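You operate a simulated robot arm through the tools that you are given. There is no shell and no other tool. Be economical: measure what you need, move in short steps, check, and stop when the job is done.

You run a simulated two-armed robot. Do the job below in one go: nothing can be reset, and whatever is moved stays where it is left.

Task
Put the orange box marked "635" from the second shelf from the bottom of the tall rack on the third shelf from the top of the tall rack and the orange box labelled "609" on the fourth shelf from the bottom of the tall rack. Put the thermostat labelled "1" from the front of the fluid bench on top of the grey box there and the thermostat labelled "2" on top of the silver piston there. Take the big yellow dust cap from the top of the red table and leave it on the belt between engines one and two. Put the small cup on the green bench away on the top of fuel stand four. Stack the oil filter marked "4165" from the top of the brown table on top of the oil filter that says "4120". Take the green filter on the top of the brown table and put it away on the top of the orange bench. Any order will do. Set down upright: small cup, green filter.

Only the result counts: the job must be done as asked and must still hold three seconds after the hand-in. Knocking over, shifting, dropping, spilling or breaking anything else fails it. A push-on lid holds only when it is set on centred and level and pressed home; a screw cap is set on level and turned clockwise until tight.

Robot
Two 7-joint arms with fingered hands on one trunk, on a base that drives. Base frame: it is fixed to the floor where the robot stands at the start and does not move with it; the origin is under the middle of the robot, x ahead of it, y to its left, z up. Readings come in m, rad, newtons and seconds.
The left shoulder is at the start at [0.044, 0.135, 1.436], the right one opposite. With the tool pointing down near the work surface each hand reaches from about 0.1 to 0.44 m from the robot's upright axis, wherever it stands, measured 20 degrees to its own side. Places, roughly: belt between engines one and two [-3.3, -4.5, 0.3]; big yellow dust cap (9x9x5 cm) [-2.3, -1.6, 0.9]; fourth shelf of the tall rack [0.4, 0.3, 1.4]; green filter [-4.75, 3, 1]; grey box [-0.5, -2, 1]; oil filter [-4.25, 3, 1]; orange box [0.5, 0.25, 0.5]; piston [-0.5, -2, 1]; small cup [-6, -17.75, 0.75]; thermostat [0, -2, 0.75]; third shelf of the tall rack [0.4, 0.3, 1]; top of fuel stand four (25x58 cm) [-3.98, 1.32, 0.84]; top of the orange bench [-7.7, -0.7, 0.8]. Payload 2.5 kg a hand.
Tool frame (each hand has its own): the origin (TCP) lies between the finger pads and is the grasp point; the fingertips stand 0.03 m ahead of it; z points along the fingers, y is the line along which they close. Largest opening 0.104 m; the body of the gripper starts 0.035 m behind the TCP. The gripper is a hand of 5 fingers: y runs from the thumb to the fingers, the wrist lies at [-0.015, -0.104, -0.178] in the tool frame, and closing takes about 1.5 s.
Orientation is told as [roll, pitch, yaw] about the base's x, y, z axes, in that order, counted from this pose: with the fingers straight down and the wrist toward the robot, the tool's x, y and z point along [0, 1, 0], [1, 0, 0] and [0, 0, -1] of the base frame.

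Tools
- The arms move only by the tool nudge_tool. It takes "left_increments", "right_increments" or both (then of equal length, played together; a hand with none holds still); each is a list of rows, each a list of 6 numbers: the shift along the base's x, y, z in units of 30 mm (1.0 is 30 mm), then the turn, a rotation vector about the base's x, y, z in units of 4 degrees (1.0 is 4 degrees). In form: [[dx, dy, dz, ax, ay, az], ...]. A call has 1 to 8 rows; each row shifts and turns the commanded pose from where the row before left it. "left_grip" and "right_grip" are, for a hand that has rows, the opening in per cent of the stroke, from 0 (shut) to 100 (fully open), set as the call begins (left out, the last holds). A call with a number of a shift or a turn outside -1 to 1 is refused whole. A row lasts 0.2 s, in which the tool goes at most 0.05 m and 0.15 rad; a call with a longer step from one row to the next is refused whole, and so is a gripper value outside its range. A pose out of reach is approached as far as the arm can. The call stops where the force on the tool passes 40 N (or 10 N more than at its start, if that is more) or the arm is blocked; 0.2 s more then pass. Each finger travels about 0.153 m/s and halts on what it meets, pressing with about 30 N; the grip force reading is that of the motor and also rises with nothing between the fingers. The clock runs only during rows and for 0.2 s after the last one: add rows that do not move to give the fingers time. It gives the time, the measured TCP pose, the force on the tool (base axes), the opening and the grip force at its end, in the units of the frame above (readings bear some noise), with the torque about the TCP (base axes, N m) and any sound that the robot's microphone picked up.
- Cameras (640 x 400 px; columns grow to the right, rows downward): "scene" is now at [0.1118, 0.001, 1.698]; the picture's right is [-0.11, -0.99, 0.01], its down [-0.05, -0.00, -1.00] and it looks along [0.99, -0.11, -0.05] (base axes); focal length 214 px, centre (320, 200). "left" rides on the left gripper at [-0.08, -0.078, -0.141] in its tool frame; the picture's right is [-0.78, -0.30, 0.56], its down [0.54, -0.78, 0.33] and it looks along [0.33, 0.56, 0.76] (tool axes); focal length 247 px, centre (320, 200). "right" rides on the right gripper at [0.08, -0.078, -0.141] in its tool frame; the picture's right is [-0.78, 0.30, -0.56], its down [-0.54, -0.78, 0.33] and it looks along [-0.33, 0.56, 0.76] (tool axes); focal length 247 px, centre (320, 200). There is no depth. A picture from a camera that has moved, and an enlarged one, comes with that camera's place and axes in the base frame and with its lens.
- snapshot(camera): a new picture of that camera. It takes no simulated time.
- raise_lower(by): slides the trunk up (or, below 0, down) by that many m; the arms and the scene camera ride with it, the base frame stays. It gives what a move gives, with no picture.
- base_move(legs): drives the robot by 1 to 6 legs, each [ahead, left, turn to the left] in m, m and rad, along the robot's own axes; the way and the turn of a leg run together, so that a leg with both is an arc; at most 1.5 m and 3.142 rad a leg. The arms and the cameras ride along, it lands a little off, and it stops where it bumps. It gives what a move gives.
- set_fingers(index, middle, ring, little, thumb_bend, thumb_turn, hand): sets how far each is bent, from 0 (flat) to 100 (curled in); at 30 the hand is open as for a grip, at 70 the pads meet at the TCP. One left out holds its place. A second passes; each finger stops where it meets its share of the squeeze, and holds until it gets a number again. A gripper value or a shape takes the hand back. It gives what a move gives, with no picture; readings hold the bend of each and the force on index, middle, ring, little, thumb and palm. thumb_turn goes from beside the hand (0) to across from the fingers (100), as for a grip.
- preshape(shape, hand): the hand has 5 fingers and takes this shape, open, in about a second: jaw (thumb against the fingers, like two jaws); tri (thumb and two fingers); tip (a fingertip pinch); poke (one finger out to press); point (the index stretched); flat (the hand flat); cup (the hand cupped); fist (a fist). The gripper value then closes the fingers along that shape, each until it touches; the sizes above hold for jaw. It gives what a move gives, with no picture.
- turn_head(pan, tilt): turns the head with the scene camera to pan (to the left, within 1.501 rad either way) and tilt (down, from -0.506 to 1.204), counted from straight ahead of the robot. It gives what a move gives.
- zoom(camera, box): a new picture of the part [left, top, right, bottom] of that camera's present view, enlarged. It takes no simulated time.
- close_job(): hands the job in; it is judged then, once.

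Go step by step. Nothing tells you exact positions but the pictures and the camera data: compare them with the known pose of the tool, close in by small moves and look again before you grip or let go. The budget is 483 turns and 226 pictures, counting those below and the enlarged ones. Unless the task says otherwise, let go and move clear before handing in.

The tools are called after ">>>" as a command line: name --argument value ..., lists and objects as JSON in quotes. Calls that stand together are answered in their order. nudge_tool: Moves the arms, as the interface text tells. Its arguments: {"type":"object","properties":{"left_increments":{"type":"array","items":{"type":"array","items":{"type":"number"}}},"left_grip":{"type":"number"},"right_increments":{"type":"array","items":{"type":"array","items":{"type":"number"}}},"right_grip":{"type":"number"}},"required":[]} The other tools are called the same way: raise_lower (by) slides the trunk up or down; preshape (shape, hand) gives the hand a shape; set_fingers (index, middle, ring, little, thumb_bend, thumb_turn, hand) moves the fingers one by one; base_move (legs) drives the base; turn_head (pan, tilt) turns the head that bears the scene camera; snapshot (camera) takes a picture; zoom (camera, box) takes an enlarged picture of a part of a camera's view; close_job () hands the job in.

At the start:

```text
clock: 0.0
left_position: [0.316, 0.4423, 1.5618]
left_tcp_rot: [-0.266, -0.015, -0.04]
left_ft_force: [-0.7, 0.7, -1.0]
left_torque: [0.01, 0.02, -0.03]
left_width: 0.1037
left_grasp_force: 0.1
left_shape: jaw
left_bend: [30.0, 30.0, 30.0, 30.0, 30.0, 98.0]
left_finger forces: [0.1, 0.0, 0.0, 0.0, 0.1, 0.1]
right_position: [0.2228, 0.0041, 1.7307]
right_tcp_rot: [0.218, 0.177, 0.145]
right_ft_force: [-79.4, 31.6, -149.4]
right_torque: [0.65, -5.01, -1.06]
right_width: 0.1036
right_grasp_force: 0.0
right_shape: jaw
right_bend: [30.0, 30.0, 30.0, 30.0, 30.0, 98.0]
right_finger forces: [0.0, 0.1, 0.0, 0.1, 0.0, 165.2]
trunk travel left (down, up): [-0.831, 0.109]
robot x, y, heading: [0.0014, 0.0003, 0.002]
head pan, tilt: [1.499, 0.248]
```

scene: 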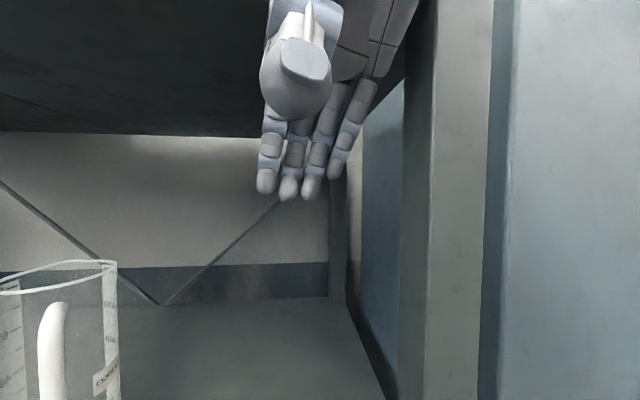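
right: 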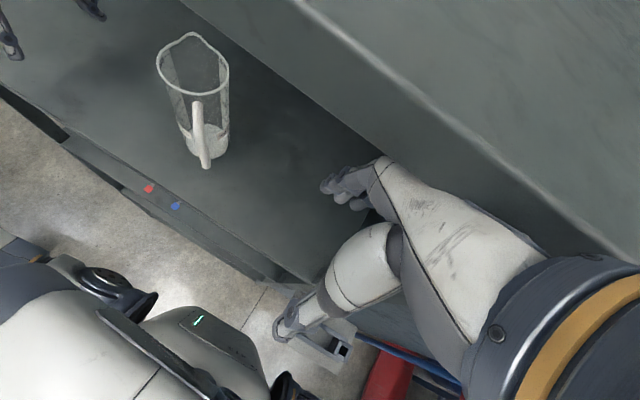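
left: 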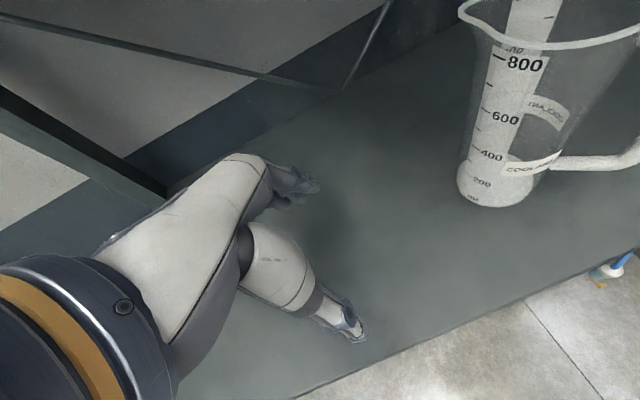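

I see a shelf with a measuring jug, and the right hand is under heavy load against something. First I look around with the head before I move anything.

>>> turn_head --pan 0 --tilt 0.3

>>> snapshot --camera "scene"

```text
clock: 1.6
left_position: [0.321, 0.4383, 1.5618]
left_tcp_rot: [-0.262, -0.009, -0.042]
left_ft_force: [-0.3, 0.0, 0.9]
left_torque: [0.01, -0.04, -0.01]
left_width: 0.1038
left_grasp_force: 0.2
left_shape: jaw
left_bend: [30.0, 30.0, 30.0, 30.0, 30.0, 98.0]
left_finger forces: [0.0, 0.0, 0.0, 0.0, 0.0, 0.0]
right_position: [0.2239, 0.0018, 1.7278]
right_tcp_rot: [0.213, 0.188, 0.159]
right_ft_force: [-44.9, 11.4, -36.9]
right_torque: [-0.16, -3.72, -1.09]
right_width: 0.1038
right_grasp_force: 0.0
right_shape: jaw
right_bend: [30.0, 30.0, 30.0, 30.0, 30.0, 97.0]
right_finger forces: [0.1, 0.1, 0.0, 0.0, 0.0, 57.2]
trunk travel left (down, up): [-0.831, 0.109]
robot x, y, heading: [-0.0036, -0.0005, -0.003]
head pan, tilt: [0.0, 0.3]
```

```text
222 pictures are left
camera scene: at [0.1202, 0.0044, 1.6756], right [0.0, -1.0, 0.0], down [-0.29, 0.0, -0.96], along [0.96, 0.0, -0.29], focal length 214 px, centre (320, 200)
```

scene: 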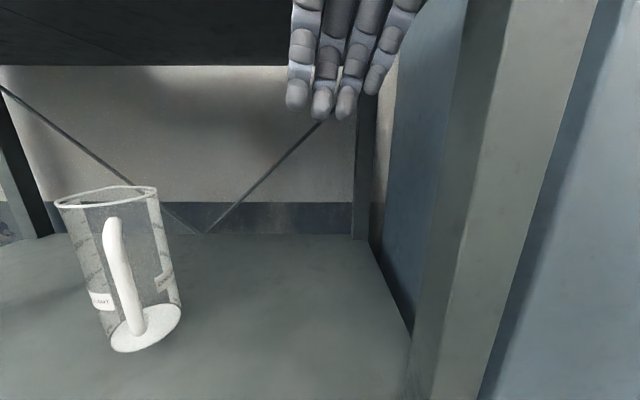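

The robot stands against the tall rack with its hands inside a shelf bay, beside a jug, and the right hand is jammed. Backing straight out should free both hands without touching the jug.

>>> base_move --legs '[[-0.1, 0, 0]]'

>>> snapshot --camera "scene"

```text
clock: 2.7
left_position: [0.2346, 0.4338, 1.5598]
left_tcp_rot: [-0.26, -0.002, -0.041]
left_ft_force: [-0.6, -0.1, -0.8]
left_torque: [0.02, -0.03, 0.04]
left_width: 0.1037
left_grasp_force: 0.1
left_shape: jaw
left_bend: [30.0, 30.0, 30.0, 30.0, 30.0, 98.0]
left_finger forces: [0.0, 0.0, 0.0, 0.0, 0.0, 0.1]
right_position: [0.1435, -0.0047, 1.7278]
right_tcp_rot: [0.226, 0.189, 0.146]
right_ft_force: [-0.5, -0.6, 0.0]
right_torque: [-0.02, 0.0, -0.03]
right_width: 0.1039
right_grasp_force: 0.0
right_shape: jaw
right_bend: [30.0, 30.0, 30.0, 30.0, 30.0, 97.0]
right_finger forces: [0.0, 0.0, 0.0, 0.1, 0.0, 0.0]
trunk travel left (down, up): [-0.831, 0.109]
robot x, y, heading: [-0.0995, 0.0006, 0.003]
head pan, tilt: [0.0, 0.3]
```

```text
221 pictures are left
camera scene: at [0.0349, 0.0007, 1.6745], right [0.0, -1.0, 0.0], down [-0.3, 0.0, -0.96], along [0.96, 0.0, -0.3], focal length 214 px, centre (320, 200)
```

scene: 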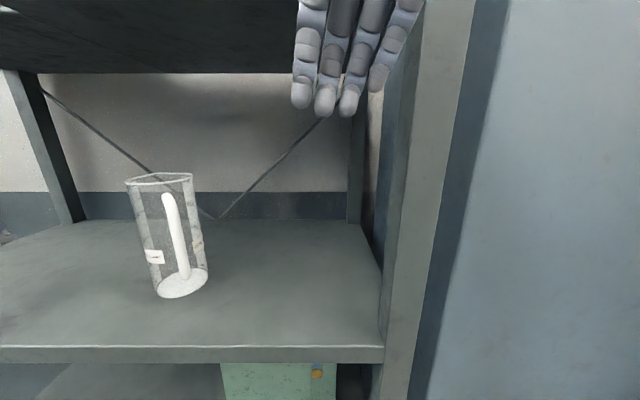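

Both hands are free. I back off further to see the whole rack.

>>> base_move --legs '[[-0.6, 0, 0]]'

>>> snapshot --camera "scene"

>>> turn_head --pan 0 --tilt 0.8

>>> snapshot --camera "scene"

```text
clock: 6.1
left_position: [-0.3695, 0.4339, 1.5611]
left_tcp_rot: [-0.263, -0.001, -0.037]
left_ft_force: [-1.4, 0.5, 0.7]
left_torque: [0.04, -0.05, -0.02]
left_width: 0.1035
left_grasp_force: 0.0
left_shape: jaw
left_bend: [30.0, 30.0, 30.0, 30.0, 30.0, 98.0]
left_finger forces: [0.1, 0.1, 0.0, 0.0, 0.0, 0.1]
right_position: [-0.4571, -0.006, 1.7264]
right_tcp_rot: [0.227, 0.189, 0.153]
right_ft_force: [0.2, 0.6, 0.1]
right_torque: [-0.01, 0.03, 0.0]
right_width: 0.1038
right_grasp_force: 0.1
right_shape: jaw
right_bend: [30.0, 30.0, 30.0, 30.0, 30.0, 97.0]
right_finger forces: [0.0, 0.0, 0.1, 0.1, 0.0, 0.0]
trunk travel left (down, up): [-0.831, 0.109]
robot x, y, heading: [-0.6993, -0.0035, 0.005]
head pan, tilt: [0.0, 0.3]
```

```text
220 pictures are left
camera scene: at [-0.5662, -0.0005, 1.6744], right [0.01, -1.0, 0.0], down [-0.3, 0.0, -0.96], along [0.96, 0.01, -0.3], focal length 214 px, centre (320, 200)
```

scene: 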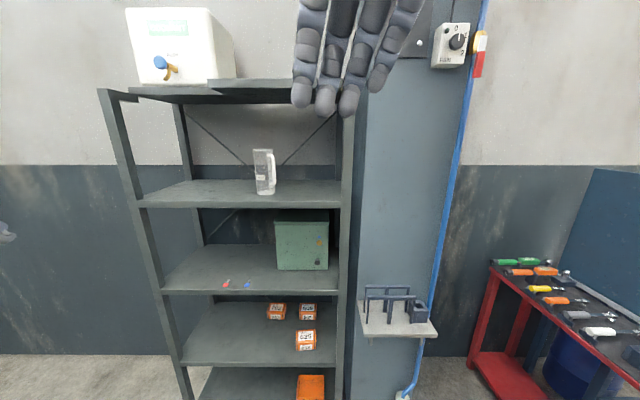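

```text
clock: 7.1
left_position: [-0.3674, 0.4348, 1.5603]
left_tcp_rot: [-0.262, 0.001, -0.036]
left_ft_force: [0.2, -0.1, -0.3]
left_torque: [0.01, 0.0, -0.01]
left_width: 0.1038
left_grasp_force: 0.0
left_shape: jaw
left_bend: [30.0, 30.0, 30.0, 30.0, 30.0, 98.0]
left_finger forces: [0.0, 0.0, 0.1, 0.0, 0.0, 0.0]
right_position: [-0.4562, -0.0057, 1.7275]
right_tcp_rot: [0.227, 0.191, 0.151]
right_ft_force: [1.0, 0.3, -0.1]
right_torque: [0.02, 0.0, -0.01]
right_width: 0.1037
right_grasp_force: 0.0
right_shape: jaw
right_bend: [30.0, 30.0, 30.0, 30.0, 30.0, 97.0]
right_finger forces: [0.1, 0.0, 0.1, 0.1, 0.1, 0.1]
trunk travel left (down, up): [-0.831, 0.109]
robot x, y, heading: [-0.7032, -0.0002, 0.004]
head pan, tilt: [0.0, 0.799]
```

```text
219 pictures are left
camera scene: at [-0.5788, -0.0006, 1.6301], right [0.01, -1.0, 0.0], down [-0.72, 0.0, -0.7], along [0.7, 0.0, -0.72], focal length 214 px, centre (320, 200)
```

scene: 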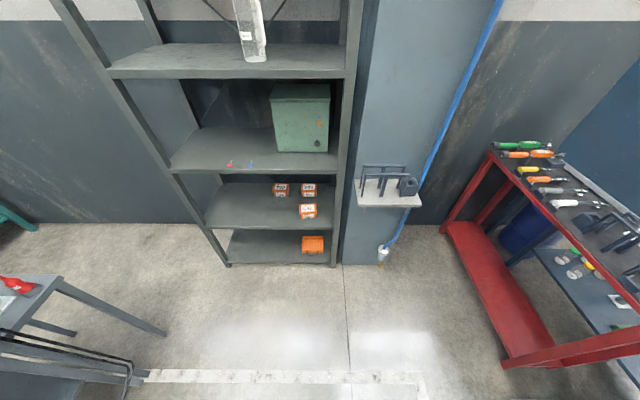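

The rack has five shelves, with three marked boxes on the second from the bottom. I zoom in to read the labels.

>>> zoom --camera "scene" --box '[220, 140, 360, 260]'

```text
3.33 times, centred on (290, 200) of scene
camera zoom: at [-0.5788, -0.0006, 1.6301], right [0.01, -1.0, 0.0], down [-0.72, 0.0, -0.7], along [0.7, 0.0, -0.72], focal length 715 px, centre (420, 200)
```

zoom: 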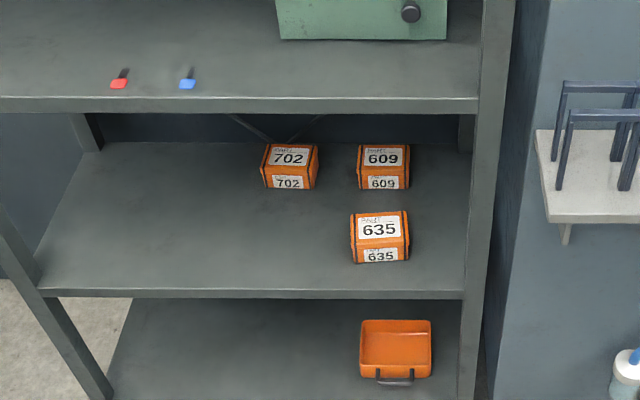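

Rack front is at about x 0.245 m and the shelf tops are near z 0.53, 0.99 and 1.41. Box 635 is near (0.36, 0.075) and 609 near (0.555, 0.078). I bring both hands to a lower, straight-down ready pose in free space.

>>> nudge_tool --right_increments '[[0.4, -0.6, -0.95, -0.41, -0.34, -0.27], [0.4, -0.6, -0.95, -0.41, -0.34, -0.27], [0.4, -0.6, -0.95, -0.41, -0.34, -0.27], [0.4, -0.6, -0.95, -0.41, -0.34, -0.27], [0.4, -0.6, -0.95, -0.41, -0.34, -0.27], [0.4, -0.6, -0.95, -0.41, -0.34, -0.27], [0.4, -0.6, -0.95, -0.41, -0.34, -0.27], [0.4, -0.6, -0.95, -0.41, -0.34, -0.27]]' --left_increments '[[0.1, -0.8, -0.7, 0.47, 0, 0.07], [0.1, -0.8, -0.7, 0.47, 0, 0.07], [0.1, -0.8, -0.7, 0.47, 0, 0.07], [0.1, -0.8, -0.7, 0.47, 0, 0.07], [0.1, -0.8, -0.7, 0.47, 0, 0.07], [0.1, -0.8, -0.7, 0.47, 0, 0.07], [0.1, -0.8, -0.7, 0.47, 0, 0.07], [0.1, -0.8, -0.7, 0.47, 0, 0.07]]'

>>> nudge_tool --right_increments '[[0, 0, -1, 0, 0, 0], [0, 0, -1, 0, 0, 0], [0, 0, -1, 0, 0, 0], [0, 0, -1, 0, 0, 0], [0, 0, -1, 0, 0, 0], [0, 0, -1, 0, 0, 0], [0, 0, -1, 0, 0, 0], [0, 0, -1, 0, 0, 0]]' --left_increments '[[0, -0.3, -1, 0, 0, 0], [0, -0.3, -1, 0, 0, 0], [0, -0.3, -1, 0, 0, 0], [0, -0.3, -1, 0, 0, 0], [0, -0.3, -1, 0, 0, 0], [0, -0.3, -1, 0, 0, 0], [0, 0, -1, 0, 0, 0], [0, 0, 0, 0, 0, 0]]'

>>> snapshot --camera "right"

```text
clock: 8.9
left_position: [-0.3444, 0.236, 1.3937]
left_tcp_rot: [-0.032, -0.005, -0.003]
left_ft_force: [-0.1, 0.7, -0.6]
left_torque: [0.01, 0.04, -0.02]
left_width: 0.1038
left_grasp_force: 0.0
left_shape: jaw
left_bend: [30.0, 30.0, 30.0, 30.0, 30.0, 98.0]
left_finger forces: [0.1, 0.0, 0.1, 0.0, 0.0, 0.0]
right_position: [-0.3636, -0.1508, 1.4984]
right_tcp_rot: [-0.013, 0.013, -0.027]
right_ft_force: [-0.1, -0.2, 0.0]
right_torque: [0.02, 0.02, -0.03]
right_width: 0.1035
right_grasp_force: 0.0
right_shape: jaw
right_bend: [30.0, 30.0, 30.0, 30.0, 30.0, 97.0]
right_finger forces: [0.0, 0.0, 0.0, 0.1, 0.0, 0.1]
trunk travel left (down, up): [-0.831, 0.109]
robot x, y, heading: [-0.7004, -0.0029, 0.004]
head pan, tilt: [0.0, 0.799]
```

```text
clock: 10.7
left_position: [-0.3388, 0.1875, 1.1818]
left_tcp_rot: [0.002, 0.001, 0.003]
left_ft_force: [0.0, -0.2, -0.1]
left_torque: [-0.03, 0.01, -0.04]
left_width: 0.1037
left_grasp_force: 0.1
left_shape: jaw
left_bend: [30.0, 30.0, 30.0, 30.0, 30.0, 98.0]
left_finger forces: [0.0, 0.0, 0.0, 0.0, 0.0, 0.0]
left hand out of reach, approached as far as the arm can: row 4
right_position: [-0.3369, -0.1477, 1.265]
right_tcp_rot: [-0.013, 0.015, -0.026]
right_ft_force: [1.3, -1.6, -0.2]
right_torque: [0.01, -0.02, 0.01]
right_width: 0.1037
right_grasp_force: 0.1
right_shape: jaw
right_bend: [30.0, 30.0, 30.0, 30.0, 30.0, 97.0]
right_finger forces: [0.1, 0.0, 0.0, 0.0, 0.1, 0.0]
right hand out of reach, approached as far as the arm can: row 5, 6, 7, 8
trunk travel left (down, up): [-0.831, 0.109]
robot x, y, heading: [-0.6975, -0.0007, 0.003]
head pan, tilt: [0.0, 0.799]
```

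```text
217 pictures are left
camera right: at [-0.409, -0.0627, 1.4088], right [0.29, -0.78, 0.56], down [-0.79, -0.52, -0.31], along [0.54, -0.36, -0.76], focal length 247 px, centre (320, 200)
```

right: 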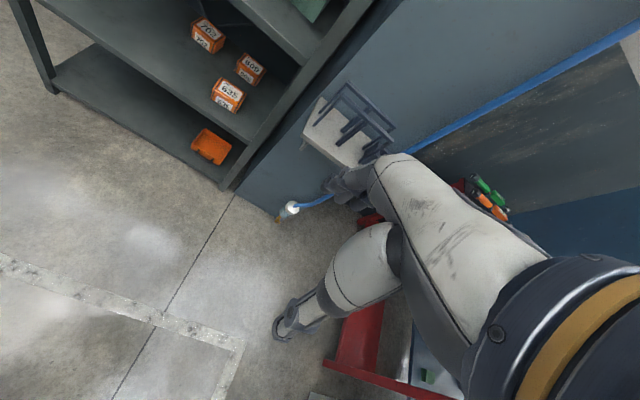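

Arm reach looks limited by height, so I'll use the trunk for gross height. The left hand will work the rack, so I tuck the right hand back near the body.

>>> nudge_tool --right_increments '[[-0.9, -0.5, 0, 0, 0, 0], [-0.9, -0.5, 0, 0, 0, 0], [-0.9, -0.5, 0, 0, 0, 0], [-0.9, -0.5, 0, 0, 0, 0], [-0.9, -0.5, 0, 0, 0, 0], [-0.9, -0.5, 0, 0, 0, 0], [-0.9, -0.5, 0, 0, 0, 0], [0, 0, 0, 0, 0, 0]]'

>>> base_move --legs '[[0.45, -0.07, 0]]'

>>> raise_lower --by -0.5

>>> turn_head --pan 0.2 --tilt 0.6

>>> snapshot --camera "scene"

>>> snapshot --camera "left"

```text
clock: 12.5
left_position: [-0.3375, 0.1888, 1.1826]
left_tcp_rot: [0.0, 0.003, 0.004]
left_ft_force: [0.8, 0.2, 0.9]
left_torque: [0.0, 0.03, -0.01]
left_width: 0.1037
left_grasp_force: 0.0
left_shape: jaw
left_bend: [30.0, 30.0, 30.0, 30.0, 30.0, 98.0]
left_finger forces: [0.0, 0.0, 0.1, 0.1, 0.0, 0.1]
right_position: [-0.3622, -0.2766, 1.283]
right_tcp_rot: [-0.011, 0.016, -0.024]
right_ft_force: [0.7, -0.1, 0.3]
right_torque: [0.01, -0.01, -0.06]
right_width: 0.1035
right_grasp_force: 0.0
right_shape: jaw
right_bend: [30.0, 30.0, 30.0, 30.0, 30.0, 97.0]
right_finger forces: [0.0, 0.0, 0.0, 0.1, 0.0, 0.1]
right hand out of reach, approached as far as the arm can: row 1, 2, 3, 4, 5, 6, 7
trunk travel left (down, up): [-0.831, 0.109]
robot x, y, heading: [-0.7017, -0.0026, 0.003]
head pan, tilt: [0.0, 0.799]
```

```text
clock: 15.2
left_position: [0.1088, 0.1224, 1.1828]
left_tcp_rot: [0.001, 0.004, 0.007]
left_ft_force: [0.7, -0.1, 0.0]
left_torque: [-0.01, -0.01, 0.02]
left_width: 0.1037
left_grasp_force: 0.0
left_shape: jaw
left_bend: [30.0, 30.0, 30.0, 30.0, 30.0, 98.0]
left_finger forces: [0.1, 0.0, 0.0, 0.0, 0.0, 0.1]
right_position: [0.0836, -0.3423, 1.2826]
right_tcp_rot: [-0.011, 0.017, -0.022]
right_ft_force: [0.2, -0.3, 0.3]
right_torque: [0.0, -0.03, 0.02]
right_width: 0.1038
right_grasp_force: 0.0
right_shape: jaw
right_bend: [30.0, 30.0, 30.0, 30.0, 30.0, 97.0]
right_finger forces: [0.0, 0.0, 0.0, 0.0, 0.1, 0.0]
trunk travel left (down, up): [-0.831, 0.109]
robot x, y, heading: [-0.254, -0.0654, 0.002]
head pan, tilt: [0.0, 0.799]
```

```text
refused: -0.5 is not a number from -0.4 to 0.4
```

```text
clock: 15.9
left_position: [0.1068, 0.1226, 1.1828]
left_tcp_rot: [0.003, 0.004, 0.005]
left_ft_force: [-0.1, -0.6, -0.2]
left_torque: [-0.02, -0.03, 0.01]
left_width: 0.1039
left_grasp_force: 0.0
left_shape: jaw
left_bend: [30.0, 30.0, 30.0, 30.0, 30.0, 98.0]
left_finger forces: [0.0, 0.1, 0.1, 0.1, 0.1, 0.0]
right_position: [0.0839, -0.3418, 1.2828]
right_tcp_rot: [-0.013, 0.017, -0.024]
right_ft_force: [0.3, -0.8, -0.2]
right_torque: [-0.01, -0.02, -0.05]
right_width: 0.1039
right_grasp_force: 0.1
right_shape: jaw
right_bend: [30.0, 30.0, 30.0, 30.0, 30.0, 97.0]
right_finger forces: [0.0, 0.0, 0.0, 0.1, 0.0, 0.0]
trunk travel left (down, up): [-0.831, 0.109]
robot x, y, heading: [-0.2552, -0.065, 0.008]
head pan, tilt: [0.201, 0.6]
```

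```text
216 pictures are left
camera scene: at [-0.1266, -0.0491, 1.6469], right [0.21, -0.98, 0.0], down [-0.55, -0.12, -0.82], along [0.81, 0.17, -0.57], focal length 214 px, centre (320, 200)
```

scene: 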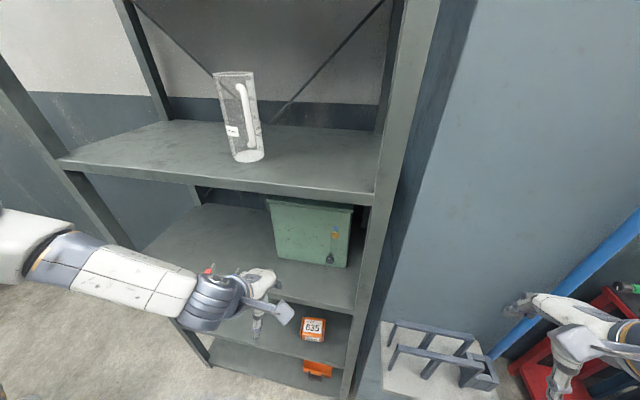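

```text
215 pictures are left
camera left: at [0.0312, 0.0416, 1.3257], right [-0.29, -0.78, -0.56], down [-0.78, 0.53, -0.33], along [0.55, 0.34, -0.76], focal length 247 px, centre (320, 200)
```

left: 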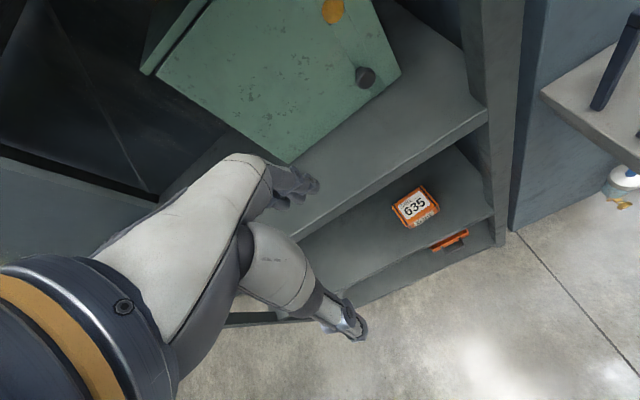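

The left forearm enters nicely from the left side. A tool shelf stands near (0.29, -0.2, 0.86), so I pull the idle right hand further back, up and out.

>>> nudge_tool --right_increments '[[-0.3, -0.5, 0.9, 0, 0, 0], [-0.3, -0.5, 0.9, 0, 0, 0], [-0.3, -0.5, 0.9, 0, 0, 0], [-0.9, -0.5, 0.3, 0, 0, 0], [-0.9, -0.5, 0.3, 0, 0, 0], [-0.9, -0.5, 0.3, 0, 0, 0], [-0.9, 0, 0, 0, 0, 0], [-0.9, 0, 0, 0, 0, 0]]'

>>> raise_lower --by -0.4

```text
clock: 17.3
left_position: [0.1074, 0.1213, 1.1832]
left_tcp_rot: [0.002, 0.002, 0.005]
left_ft_force: [-0.1, -0.3, 0.4]
left_torque: [0.0, 0.0, -0.02]
left_width: 0.1038
left_grasp_force: 0.0
left_shape: jaw
left_bend: [30.0, 30.0, 30.0, 30.0, 30.0, 98.0]
left_finger forces: [0.1, 0.0, 0.1, 0.1, 0.1, 0.0]
right_position: [0.0025, -0.3941, 1.3663]
right_tcp_rot: [0.059, 0.061, 0.136]
right_ft_force: [-0.5, 0.3, -0.2]
right_torque: [0.01, 0.02, 0.0]
right_width: 0.1041
right_grasp_force: 0.0
right_shape: jaw
right_bend: [30.0, 30.0, 30.0, 30.0, 30.0, 97.0]
right_finger forces: [0.0, 0.0, 0.0, 0.0, 0.1, 0.0]
trunk travel left (down, up): [-0.831, 0.109]
robot x, y, heading: [-0.252, -0.0697, 0.003]
head pan, tilt: [0.201, 0.6]
stopped in row 6 (right hand): the arm was blocked; the commanded pose is now the measured one
```

```text
clock: 21.2
left_position: [0.1074, 0.1213, 0.7826]
left_tcp_rot: [0.002, 0.003, 0.005]
left_ft_force: [-0.5, 0.3, -0.9]
left_torque: [0.0, 0.03, 0.0]
left_width: 0.1038
left_grasp_force: 0.0
left_shape: jaw
left_bend: [30.0, 30.0, 30.0, 30.0, 30.0, 98.0]
left_finger forces: [0.0, 0.0, 0.1, 0.0, 0.0, 0.0]
right_position: [0.0027, -0.3941, 0.9667]
right_tcp_rot: [0.057, 0.061, 0.135]
right_ft_force: [0.1, 0.6, -0.2]
right_torque: [-0.02, 0.0, 0.0]
right_width: 0.1035
right_grasp_force: 0.1
right_shape: jaw
right_bend: [30.0, 30.0, 30.0, 30.0, 30.0, 97.0]
right_finger forces: [0.0, 0.0, 0.0, 0.1, 0.1, 0.0]
trunk travel left (down, up): [-0.431, 0.509]
robot x, y, heading: [-0.2505, -0.0662, 0.009]
head pan, tilt: [0.201, 0.6]
```

I lower a little more and look at the box closely with the left hand camera.

>>> raise_lower --by -0.11

>>> snapshot --camera "left"

>>> snapshot --camera "scene"

```text
clock: 22.6
left_position: [0.109, 0.123, 0.673]
left_tcp_rot: [0.002, 0.004, 0.005]
left_ft_force: [-0.6, 1.3, 0.3]
left_torque: [0.0, 0.01, -0.03]
left_width: 0.1037
left_grasp_force: 0.1
left_shape: jaw
left_bend: [30.0, 30.0, 30.0, 30.0, 30.0, 98.0]
left_finger forces: [0.0, 0.0, 0.0, 0.1, 0.1, 0.1]
right_position: [0.0028, -0.3944, 0.857]
right_tcp_rot: [0.057, 0.063, 0.134]
right_ft_force: [0.5, -0.2, 0.1]
right_torque: [0.03, 0.0, -0.01]
right_width: 0.104
right_grasp_force: 0.1
right_shape: jaw
right_bend: [30.0, 30.0, 30.0, 30.0, 30.0, 97.0]
right_finger forces: [0.0, 0.0, 0.1, 0.0, 0.0, 0.0]
trunk travel left (down, up): [-0.321, 0.619]
robot x, y, heading: [-0.2515, -0.0696, 0.007]
head pan, tilt: [0.201, 0.6]
```

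```text
214 pictures are left
camera left: at [0.0313, 0.0416, 0.8157], right [-0.29, -0.78, -0.56], down [-0.78, 0.53, -0.33], along [0.55, 0.34, -0.76], focal length 247 px, centre (320, 200)
```

left: 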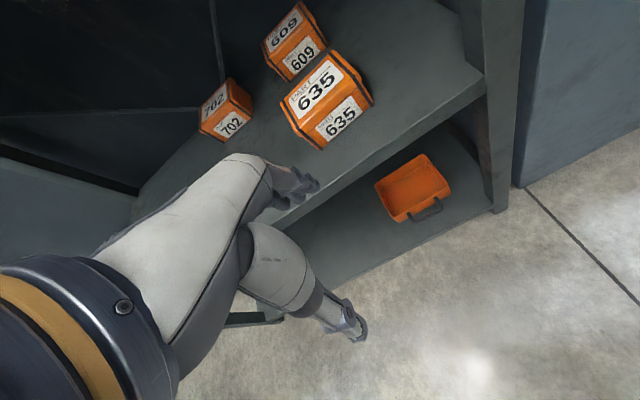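

```text
213 pictures are left
camera scene: at [-0.1265, -0.049, 1.1369], right [0.21, -0.98, 0.0], down [-0.55, -0.12, -0.83], along [0.81, 0.17, -0.56], focal length 214 px, centre (320, 200)
```

scene: 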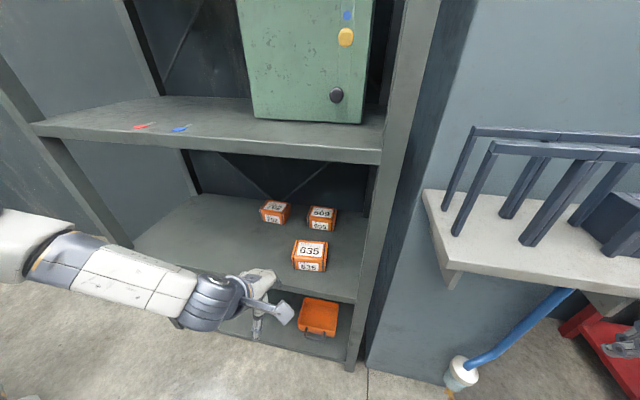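

I take an enlarged view for accurate corner positions.

>>> zoom --camera "scene" --box '[230, 180, 358, 260]'

>>> zoom --camera "left" --box '[240, 0, 400, 100]'

```text
5.00 times, centred on (294, 220) of scene
camera zoom: at [-0.1265, -0.049, 1.1369], right [0.21, -0.98, 0.0], down [-0.55, -0.12, -0.83], along [0.81, 0.17, -0.56], focal length 1072 px, centre (450, 100)
```

zoom: 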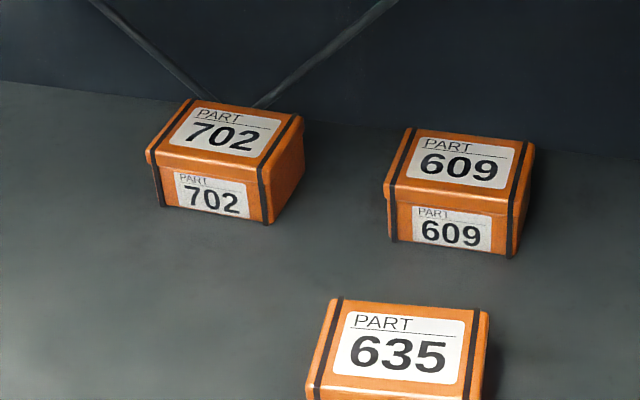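

```text
4.00 times, centred on (320, 50) of left
camera zoom: at [0.0313, 0.0416, 0.8157], right [-0.29, -0.78, -0.56], down [-0.78, 0.53, -0.33], along [0.55, 0.34, -0.76], focal length 988 px, centre (320, 800)
```

zoom: 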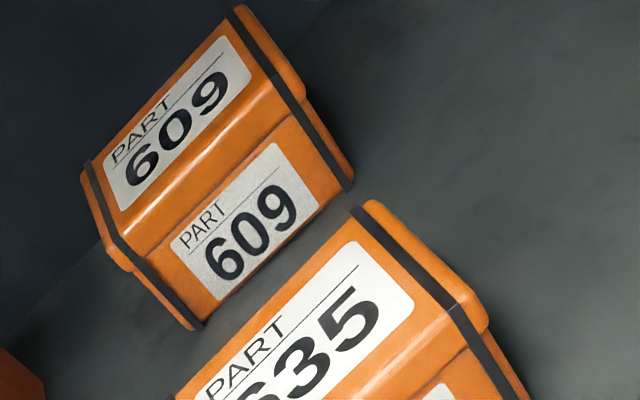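

The boxes measure about 0.108 x 0.086 x 0.055 m: 635 is centred near (0.368, 0.090) with a slight left yaw, and 609 near (0.577, 0.089). The shelf top is at z 0.53. I drive in so the left hand comes over 635.

>>> base_move --legs '[[0.17, -0.025, 0]]'

>>> nudge_tool --left_increments '[[0.7, 0, 0, 0, 0, 0.35], [0.7, 0, 0, 0, 0, 0.35], [0.7, 0, 0, 0, 0, 0.35], [0.7, 0, 0, 0, 0, 0.35], [0, 0, 0, 0, 0, 0]]' --left_grip 100

>>> snapshot --camera "left"

>>> snapshot --camera "scene"

```text
clock: 23.5
left_position: [0.1469, 0.1167, 0.6738]
left_tcp_rot: [0.001, 0.002, 0.005]
left_ft_force: [0.0, 0.9, -0.7]
left_torque: [0.04, 0.0, 0.01]
left_width: 0.1037
left_grasp_force: 0.0
left_shape: jaw
left_bend: [30.0, 30.0, 30.0, 30.0, 30.0, 98.0]
left_finger forces: [0.0, 0.0, 0.0, 0.0, 0.1, 0.1]
right_position: [0.0311, -0.3981, 0.8502]
right_tcp_rot: [0.061, 0.107, 0.139]
right_ft_force: [-4.7, -0.9, -2.4]
right_torque: [0.02, -0.13, -0.06]
right_width: 0.1037
right_grasp_force: 0.1
right_shape: jaw
right_bend: [30.0, 31.0, 30.0, 30.0, 30.0, 97.0]
right_finger forces: [0.1, 5.3, 0.0, 0.0, 0.1, 0.1]
trunk travel left (down, up): [-0.321, 0.619]
robot x, y, heading: [-0.2127, -0.0712, 0.004]
head pan, tilt: [0.201, 0.6]
stopped in leg 1: the force on the tool passed its limit at 73 N (the readings are from after the stop); the commanded pose is now the measured one
```

```text
clock: 24.7
left_position: [0.2303, 0.1175, 0.6741]
left_tcp_rot: [0.002, 0.004, 0.103]
left_ft_force: [0.0, -0.1, -0.1]
left_torque: [-0.01, -0.01, 0.03]
left_width: 0.1041
left_grasp_force: 0.0
left_shape: jaw
left_bend: [30.0, 30.0, 30.0, 30.0, 30.0, 98.0]
left_finger forces: [0.1, 0.1, 0.2, 0.0, 0.1, 0.0]
right_position: [0.0314, -0.3982, 0.8506]
right_tcp_rot: [0.065, 0.102, 0.141]
right_ft_force: [-9.7, -1.0, -5.0]
right_torque: [0.08, -0.21, -0.12]
right_width: 0.104
right_grasp_force: 0.0
right_shape: jaw
right_bend: [30.0, 31.0, 30.0, 30.0, 30.0, 97.0]
right_finger forces: [0.0, 11.1, 0.0, 0.1, 0.0, 0.0]
trunk travel left (down, up): [-0.321, 0.619]
robot x, y, heading: [-0.2147, -0.0716, 0.003]
head pan, tilt: [0.201, 0.6]
```

```text
210 pictures are left
camera left: at [0.1615, 0.0292, 0.8164], right [-0.22, -0.8, -0.56], down [-0.83, 0.45, -0.33], along [0.52, 0.39, -0.76], focal length 247 px, centre (320, 200)
```

left: 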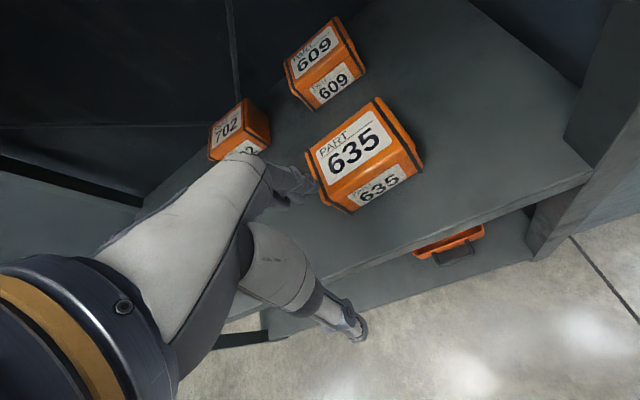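

```text
209 pictures are left
camera scene: at [-0.089, -0.0548, 1.137], right [0.2, -0.98, 0.0], down [-0.55, -0.12, -0.83], along [0.81, 0.17, -0.56], focal length 214 px, centre (320, 200)
```

scene: 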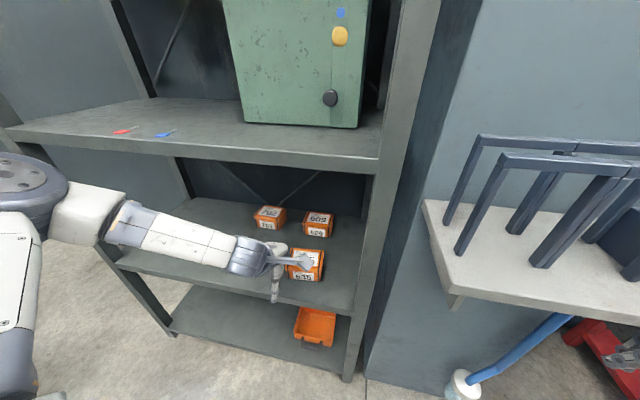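

The right hand's finger touched the tool shelf. I back off, then lift the right hand well above the tools.

>>> base_move --legs '[[-0.06, 0, 0]]'

>>> nudge_tool --right_increments '[[0, 0, 1, 0, 0, 0], [0, 0, 1, 0, 0, 0], [0, 0, 1, 0, 0, 0], [0, 0, 1, 0, 0, 0], [0, 0, 1, 0, 0, 0], [0, 0, 1, 0, 0, 0], [0, 0, 1, 0, 0, 0], [0, 0, 1, 0, 0, 0]]'

>>> nudge_tool --right_increments '[[0, 0, 1, 0, 0, 0], [0, 0, 1, 0, 0, 0], [0, 0, 1, 0, 0, 0], [0, 0, 1, 0, 0, 0], [-0.5, 0, 0.5, 0, 0, 0], [-0.5, 0, 0.5, 0, 0, 0], [-0.5, 0, 0, 0, 0, 0], [0, 0, 0, 0, 0, 0]]'

>>> turn_head --pan -0.6 --tilt 0.3

>>> snapshot --camera "scene"

```text
clock: 25.7
left_position: [0.1716, 0.1161, 0.6742]
left_tcp_rot: [0.001, 0.005, 0.101]
left_ft_force: [-0.3, 0.3, 0.8]
left_torque: [0.0, -0.01, 0.01]
left_width: 0.1041
left_grasp_force: 0.1
left_shape: jaw
left_bend: [30.0, 30.0, 30.0, 30.0, 30.0, 98.0]
left_finger forces: [0.0, 0.1, 0.1, 0.0, 0.0, 0.1]
right_position: [-0.0264, -0.3994, 0.8503]
right_tcp_rot: [0.063, 0.103, 0.138]
right_ft_force: [-0.6, 0.6, 0.8]
right_torque: [-0.02, 0.02, 0.01]
right_width: 0.1037
right_grasp_force: 0.1
right_shape: jaw
right_bend: [30.0, 30.0, 30.0, 30.0, 30.0, 97.0]
right_finger forces: [0.0, 0.1, 0.0, 0.0, 0.1, 0.0]
trunk travel left (down, up): [-0.321, 0.619]
robot x, y, heading: [-0.2728, -0.0744, 0.007]
head pan, tilt: [0.201, 0.6]
```

```text
clock: 26.3
left_position: [0.1711, 0.1169, 0.6728]
left_tcp_rot: [0.001, 0.005, 0.1]
left_ft_force: [0.1, 0.3, 0.0]
left_torque: [0.0, -0.03, 0.02]
left_width: 0.1037
left_grasp_force: 0.0
left_shape: jaw
left_bend: [30.0, 30.0, 30.0, 30.0, 30.0, 98.0]
left_finger forces: [0.0, 0.0, 0.0, 0.0, 0.1, 0.1]
right_position: [-0.0486, -0.3885, 0.8507]
right_tcp_rot: [0.178, 0.262, 0.16]
right_ft_force: [-0.2, -0.3, -0.3]
right_torque: [-0.01, -0.01, -0.01]
right_width: 0.1039
right_grasp_force: 0.0
right_shape: jaw
right_bend: [30.0, 30.0, 30.0, 30.0, 30.0, 97.0]
right_finger forces: [0.0, 0.1, 0.1, 0.0, 0.1, 0.0]
trunk travel left (down, up): [-0.321, 0.619]
robot x, y, heading: [-0.2693, -0.0705, -0.002]
head pan, tilt: [0.201, 0.6]
stopped in row 2 (right hand): the arm was blocked; the commanded pose is now the measured one
```

```text
clock: 26.9
left_position: [0.1711, 0.1153, 0.6724]
left_tcp_rot: [0.003, 0.004, 0.101]
left_ft_force: [0.2, -0.6, -0.5]
left_torque: [0.0, 0.0, 0.03]
left_width: 0.1041
left_grasp_force: 0.1
left_shape: jaw
left_bend: [30.0, 30.0, 30.0, 30.0, 30.0, 98.0]
left_finger forces: [0.1, 0.0, 0.1, 0.0, 0.1, 0.0]
right_position: [-0.0712, -0.3736, 0.8616]
right_tcp_rot: [0.25, 0.359, 0.222]
right_ft_force: [-0.3, 0.3, 1.1]
right_torque: [0.01, 0.02, -0.01]
right_width: 0.1042
right_grasp_force: 0.0
right_shape: jaw
right_bend: [30.0, 30.0, 30.0, 30.0, 30.0, 97.0]
right_finger forces: [0.0, 0.0, 0.1, 0.0, 0.0, 0.0]
trunk travel left (down, up): [-0.321, 0.619]
robot x, y, heading: [-0.2761, -0.0734, 0.002]
head pan, tilt: [0.201, 0.6]
stopped in row 2 (right hand): the arm was blocked; the commanded pose is now the measured one
```

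```text
clock: 28.0
left_position: [0.1719, 0.1159, 0.673]
left_tcp_rot: [0.002, 0.005, 0.1]
left_ft_force: [-0.2, 0.3, -0.4]
left_torque: [-0.04, -0.02, 0.03]
left_width: 0.1039
left_grasp_force: 0.0
left_shape: jaw
left_bend: [30.0, 30.0, 30.0, 30.0, 30.0, 98.0]
left_finger forces: [0.0, 0.1, 0.0, 0.0, 0.0, 0.0]
right_position: [-0.0723, -0.3739, 0.8613]
right_tcp_rot: [0.251, 0.361, 0.22]
right_ft_force: [0.0, -0.2, 0.6]
right_torque: [0.0, -0.02, 0.01]
right_width: 0.104
right_grasp_force: 0.0
right_shape: jaw
right_bend: [30.0, 30.0, 30.0, 30.0, 30.0, 97.0]
right_finger forces: [0.0, 0.1, 0.0, 0.0, 0.0, 0.0]
trunk travel left (down, up): [-0.321, 0.619]
robot x, y, heading: [-0.276, -0.0726, 0.001]
head pan, tilt: [-0.6, 0.3]
```

```text
208 pictures are left
camera scene: at [-0.1565, -0.1254, 1.1644], right [-0.56, -0.83, 0.0], down [-0.24, 0.17, -0.96], along [0.79, -0.54, -0.3], focal length 214 px, centre (320, 200)
```

scene: 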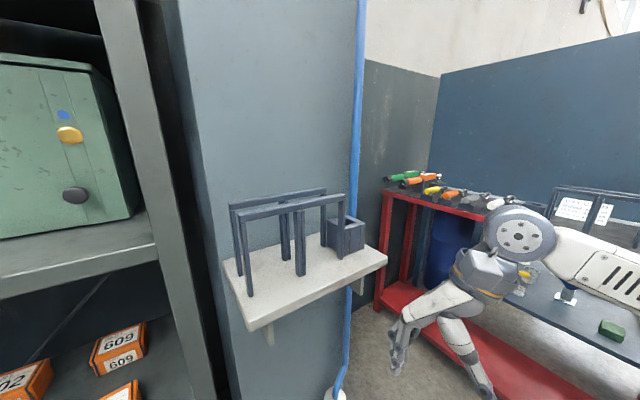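

The tool shelf's front edge is near x 0.12, y -0.21 to -0.52, z 0.86. I'll tuck the right hand low and close to the body, where the arm can retract further.

>>> nudge_tool --right_increments '[[0, 0, -0.9, -0.45, -0.64, -0.4], [0, 0, -0.9, -0.45, -0.64, -0.4], [0, 0, -0.9, -0.45, -0.64, -0.4], [0, 0, -0.9, -0.45, -0.64, -0.4], [0, 0, -0.9, -0.45, -0.64, -0.4], [0, 0, -0.9, -0.45, -0.64, -0.4], [0, 0, -0.9, -0.45, -0.64, -0.4], [0, 0, -0.9, -0.45, -0.64, -0.4]]'

>>> nudge_tool --right_increments '[[0, 0, -1, 0, 0, 0], [0, 0, -1, 0, 0, 0], [0, 0, -1, 0, 0, 0], [-0.5, 0, -0.5, 0, 0, 0], [-0.5, 0, 0, 0, 0, 0], [-0.5, 0, 0, 0, 0, 0], [-0.5, 0, 0, 0, 0, 0], [-0.5, 0, 0, 0, 0, 0]]'

```text
clock: 29.8
left_position: [0.1709, 0.1152, 0.6741]
left_tcp_rot: [0.001, 0.005, 0.099]
left_ft_force: [-0.4, 0.7, 0.0]
left_torque: [0.01, -0.01, 0.0]
left_width: 0.1037
left_grasp_force: 0.1
left_shape: jaw
left_bend: [30.0, 30.0, 30.0, 30.0, 30.0, 98.0]
left_finger forces: [0.0, 0.0, 0.0, 0.1, 0.0, 0.0]
right_position: [-0.0473, -0.4194, 0.6477]
right_tcp_rot: [-0.029, 0.023, -0.06]
right_ft_force: [-0.3, 1.3, 0.4]
right_torque: [0.06, 0.0, 0.03]
right_width: 0.1038
right_grasp_force: 0.0
right_shape: jaw
right_bend: [30.0, 30.0, 30.0, 30.0, 30.0, 98.0]
right_finger forces: [0.0, 0.0, 0.0, 0.1, 0.1, 0.0]
right hand out of reach, approached as far as the arm can: row 3, 4, 5, 6
trunk travel left (down, up): [-0.321, 0.619]
robot x, y, heading: [-0.276, -0.0729, 0.002]
head pan, tilt: [-0.6, 0.3]
```

```text
clock: 31.6
left_position: [0.171, 0.1149, 0.674]
left_tcp_rot: [0.002, 0.006, 0.101]
left_ft_force: [-0.5, -0.5, 0.3]
left_torque: [0.02, 0.0, -0.01]
left_width: 0.1036
left_grasp_force: 0.1
left_shape: jaw
left_bend: [30.0, 30.0, 30.0, 30.0, 30.0, 98.0]
left_finger forces: [0.0, 0.0, 0.0, 0.1, 0.0, 0.0]
right_position: [-0.1213, -0.4232, 0.5454]
right_tcp_rot: [-0.032, 0.02, -0.061]
right_ft_force: [-0.3, 1.0, 0.8]
right_torque: [0.01, 0.01, 0.02]
right_width: 0.1039
right_grasp_force: 0.0
right_shape: jaw
right_bend: [30.0, 30.0, 30.0, 30.0, 30.0, 98.0]
right_finger forces: [0.1, 0.0, 0.1, 0.0, 0.0, 0.1]
trunk travel left (down, up): [-0.321, 0.619]
robot x, y, heading: [-0.2737, -0.0718, -0.001]
head pan, tilt: [-0.6, 0.3]
```

The right hand is now tucked low. I drive in to bring the left hand above box 635.

>>> base_move --legs '[[0.1, -0.01, 0], [0.09, -0.015, 0]]'

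>>> turn_head --pan 0.2 --tilt 0.7

>>> snapshot --camera "scene"

>>> snapshot --camera "left"

```text
clock: 33.5
left_position: [0.3614, 0.0928, 0.6738]
left_tcp_rot: [0.003, 0.005, 0.1]
left_ft_force: [0.4, 0.2, -0.3]
left_torque: [0.02, 0.01, -0.01]
left_width: 0.1035
left_grasp_force: 0.1
left_shape: jaw
left_bend: [30.0, 30.0, 30.0, 30.0, 30.0, 98.0]
left_finger forces: [0.0, 0.1, 0.0, 0.0, 0.1, 0.0]
right_position: [0.0699, -0.4466, 0.5446]
right_tcp_rot: [-0.035, 0.02, -0.06]
right_ft_force: [0.5, -0.8, 0.3]
right_torque: [-0.01, 0.01, -0.01]
right_width: 0.1038
right_grasp_force: 0.0
right_shape: jaw
right_bend: [30.0, 30.0, 30.0, 30.0, 30.0, 98.0]
right_finger forces: [0.0, 0.0, 0.1, 0.0, 0.0, 0.0]
trunk travel left (down, up): [-0.321, 0.619]
robot x, y, heading: [-0.0824, -0.0929, 0.003]
head pan, tilt: [-0.6, 0.3]
```

```text
clock: 34.6
left_position: [0.363, 0.092, 0.6725]
left_tcp_rot: [0.0, 0.005, 0.101]
left_ft_force: [0.0, -0.1, 0.8]
left_torque: [0.03, 0.0, 0.05]
left_width: 0.1041
left_grasp_force: 0.1
left_shape: jaw
left_bend: [30.0, 30.0, 30.0, 30.0, 30.0, 98.0]
left_finger forces: [0.0, 0.1, 0.0, 0.0, 0.1, 0.0]
right_position: [0.0697, -0.4483, 0.5449]
right_tcp_rot: [-0.035, 0.019, -0.062]
right_ft_force: [-0.1, 0.2, -0.4]
right_torque: [0.01, 0.0, 0.01]
right_width: 0.1038
right_grasp_force: 0.0
right_shape: jaw
right_bend: [30.0, 30.0, 30.0, 30.0, 30.0, 98.0]
right_finger forces: [0.0, 0.0, 0.0, 0.0, 0.0, 0.0]
trunk travel left (down, up): [-0.321, 0.619]
robot x, y, heading: [-0.0808, -0.0953, 0.005]
head pan, tilt: [0.201, 0.7]
```

```text
207 pictures are left
camera scene: at [0.0407, -0.0795, 1.1283], right [0.2, -0.98, 0.0], down [-0.63, -0.13, -0.77], along [0.75, 0.16, -0.64], focal length 214 px, centre (320, 200)
```

scene: 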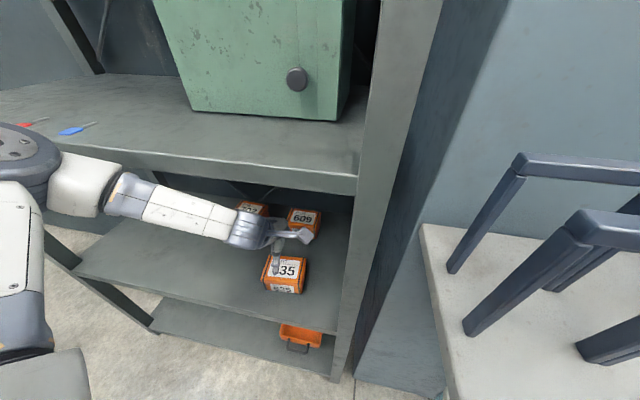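

```text
206 pictures are left
camera left: at [0.294, 0.0051, 0.816], right [-0.22, -0.8, -0.56], down [-0.83, 0.45, -0.33], along [0.52, 0.39, -0.76], focal length 247 px, centre (320, 200)
```

left: 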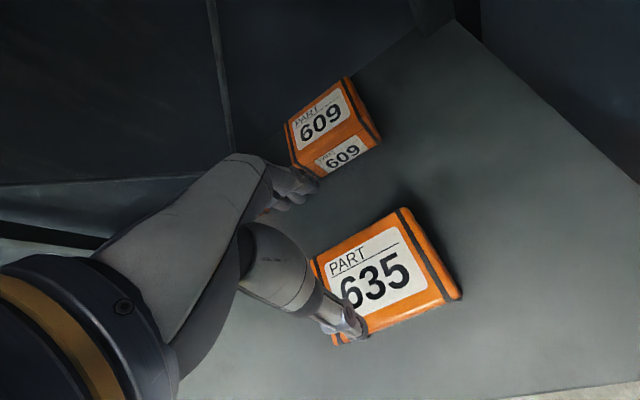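

The two cameras disagree slightly on the box's x, so I take enlarged views to settle it.

>>> zoom --camera "scene" --box '[230, 220, 342, 290]'

>>> zoom --camera "left" --box '[280, 190, 472, 310]'

```text
5.71 times, centred on (286, 255) of scene
camera zoom: at [0.0407, -0.0795, 1.1283], right [0.2, -0.98, 0.0], down [-0.63, -0.13, -0.77], along [0.75, 0.16, -0.64], focal length 1226 px, centre (514, -114)
```

zoom: 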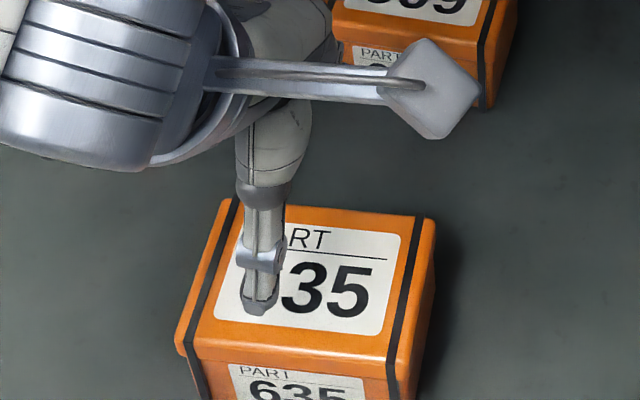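

```text
3.33 times, centred on (376, 250) of left
camera zoom: at [0.294, 0.0051, 0.816], right [-0.22, -0.8, -0.56], down [-0.83, 0.45, -0.33], along [0.52, 0.39, -0.76], focal length 823 px, centre (133, 33)
```

zoom: 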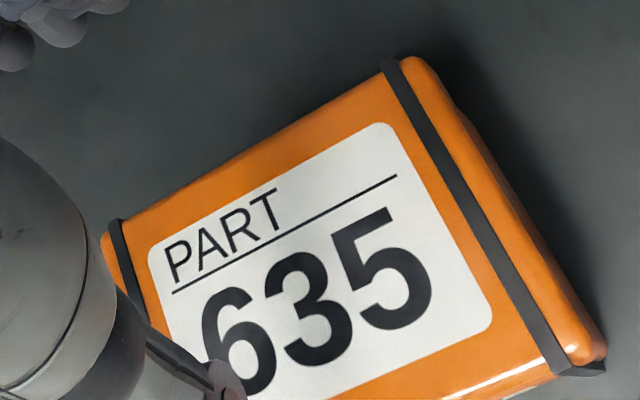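

Box 635 is centred at about (0.352, 0.092). I correct x slightly and lower the open hand around it.

>>> nudge_tool --left_increments '[[-0.36, 0, 0, 0, 0, -0.4], [0, 0, -0.5, 0, 0, 0], [0, 0, -0.5, 0, 0, 0], [0, 0, -0.5, 0, 0, 0], [0, 0, -0.5, 0, 0, 0], [0, 0, -0.5, 0, 0, 0], [0, 0, -0.5, 0, 0, 0], [0, 0, 0, 0, 0, 0]]'

>>> zoom --camera "scene" --box '[220, 210, 348, 290]'

>>> snapshot --camera "left"

```text
clock: 36.4
left_position: [0.3456, 0.1033, 0.6004]
left_tcp_rot: [-0.006, -0.002, 0.078]
left_ft_force: [-1.1, -1.0, 0.9]
left_torque: [0.02, 0.0, 0.0]
left_width: 0.1041
left_grasp_force: 0.1
left_shape: jaw
left_bend: [30.0, 30.0, 30.0, 30.0, 28.0, 97.0]
left_finger forces: [0.0, 0.0, 0.1, 0.0, 2.2, 0.0]
left hand out of reach, approached as far as the arm can: row 6, 7
right_position: [0.0685, -0.4465, 0.548]
right_tcp_rot: [-0.037, 0.011, -0.062]
right_ft_force: [-0.2, 0.0, 0.0]
right_torque: [-0.02, -0.01, 0.0]
right_width: 0.1037
right_grasp_force: 0.1
right_shape: jaw
right_bend: [30.0, 30.0, 30.0, 30.0, 30.0, 98.0]
right_finger forces: [0.0, 0.0, 0.0, 0.0, 0.0, 0.1]
trunk travel left (down, up): [-0.321, 0.619]
robot x, y, heading: [-0.0787, -0.0961, 0.011]
head pan, tilt: [0.201, 0.7]
```

```text
5.00 times, centred on (284, 250) of scene
camera zoom: at [0.0345, -0.0768, 1.129], right [0.21, -0.98, 0.0], down [-0.63, -0.13, -0.77], along [0.75, 0.16, -0.64], focal length 1072 px, centre (500, -50)
```

zoom: 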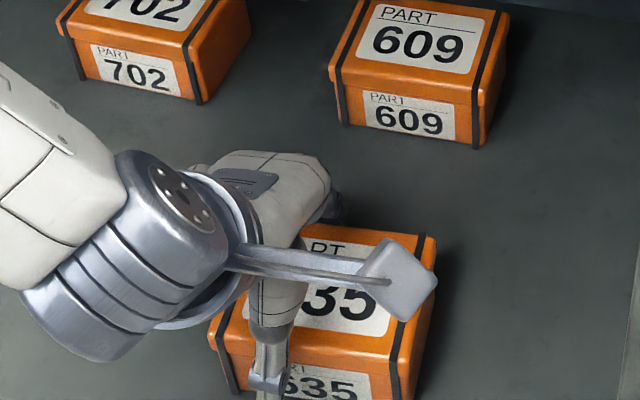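

```text
202 pictures are left
camera left: at [0.2735, 0.018, 0.7429], right [-0.23, -0.8, -0.55], down [-0.82, 0.47, -0.34], along [0.53, 0.37, -0.76], focal length 247 px, centre (320, 200)
```

left: 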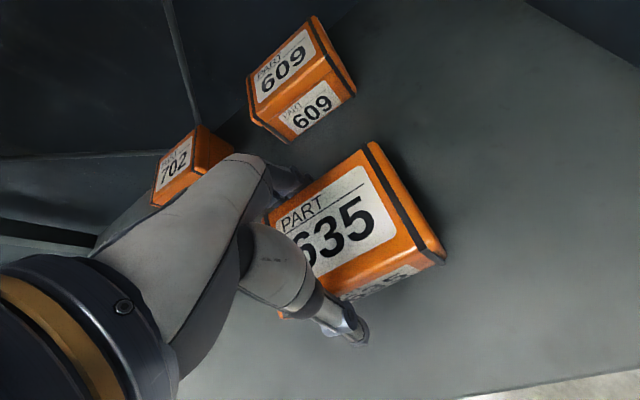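

>>> zoom --camera "left" --box '[240, 130, 432, 250]'

```text
3.33 times, centred on (336, 190) of left
camera zoom: at [0.2735, 0.018, 0.7429], right [-0.23, -0.8, -0.55], down [-0.82, 0.47, -0.34], along [0.53, 0.37, -0.76], focal length 823 px, centre (267, 233)
```

zoom: 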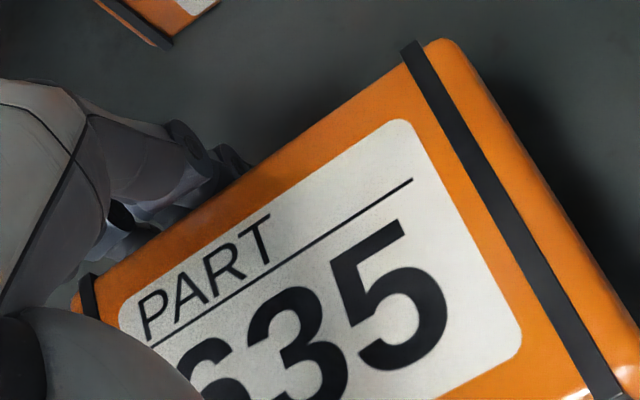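

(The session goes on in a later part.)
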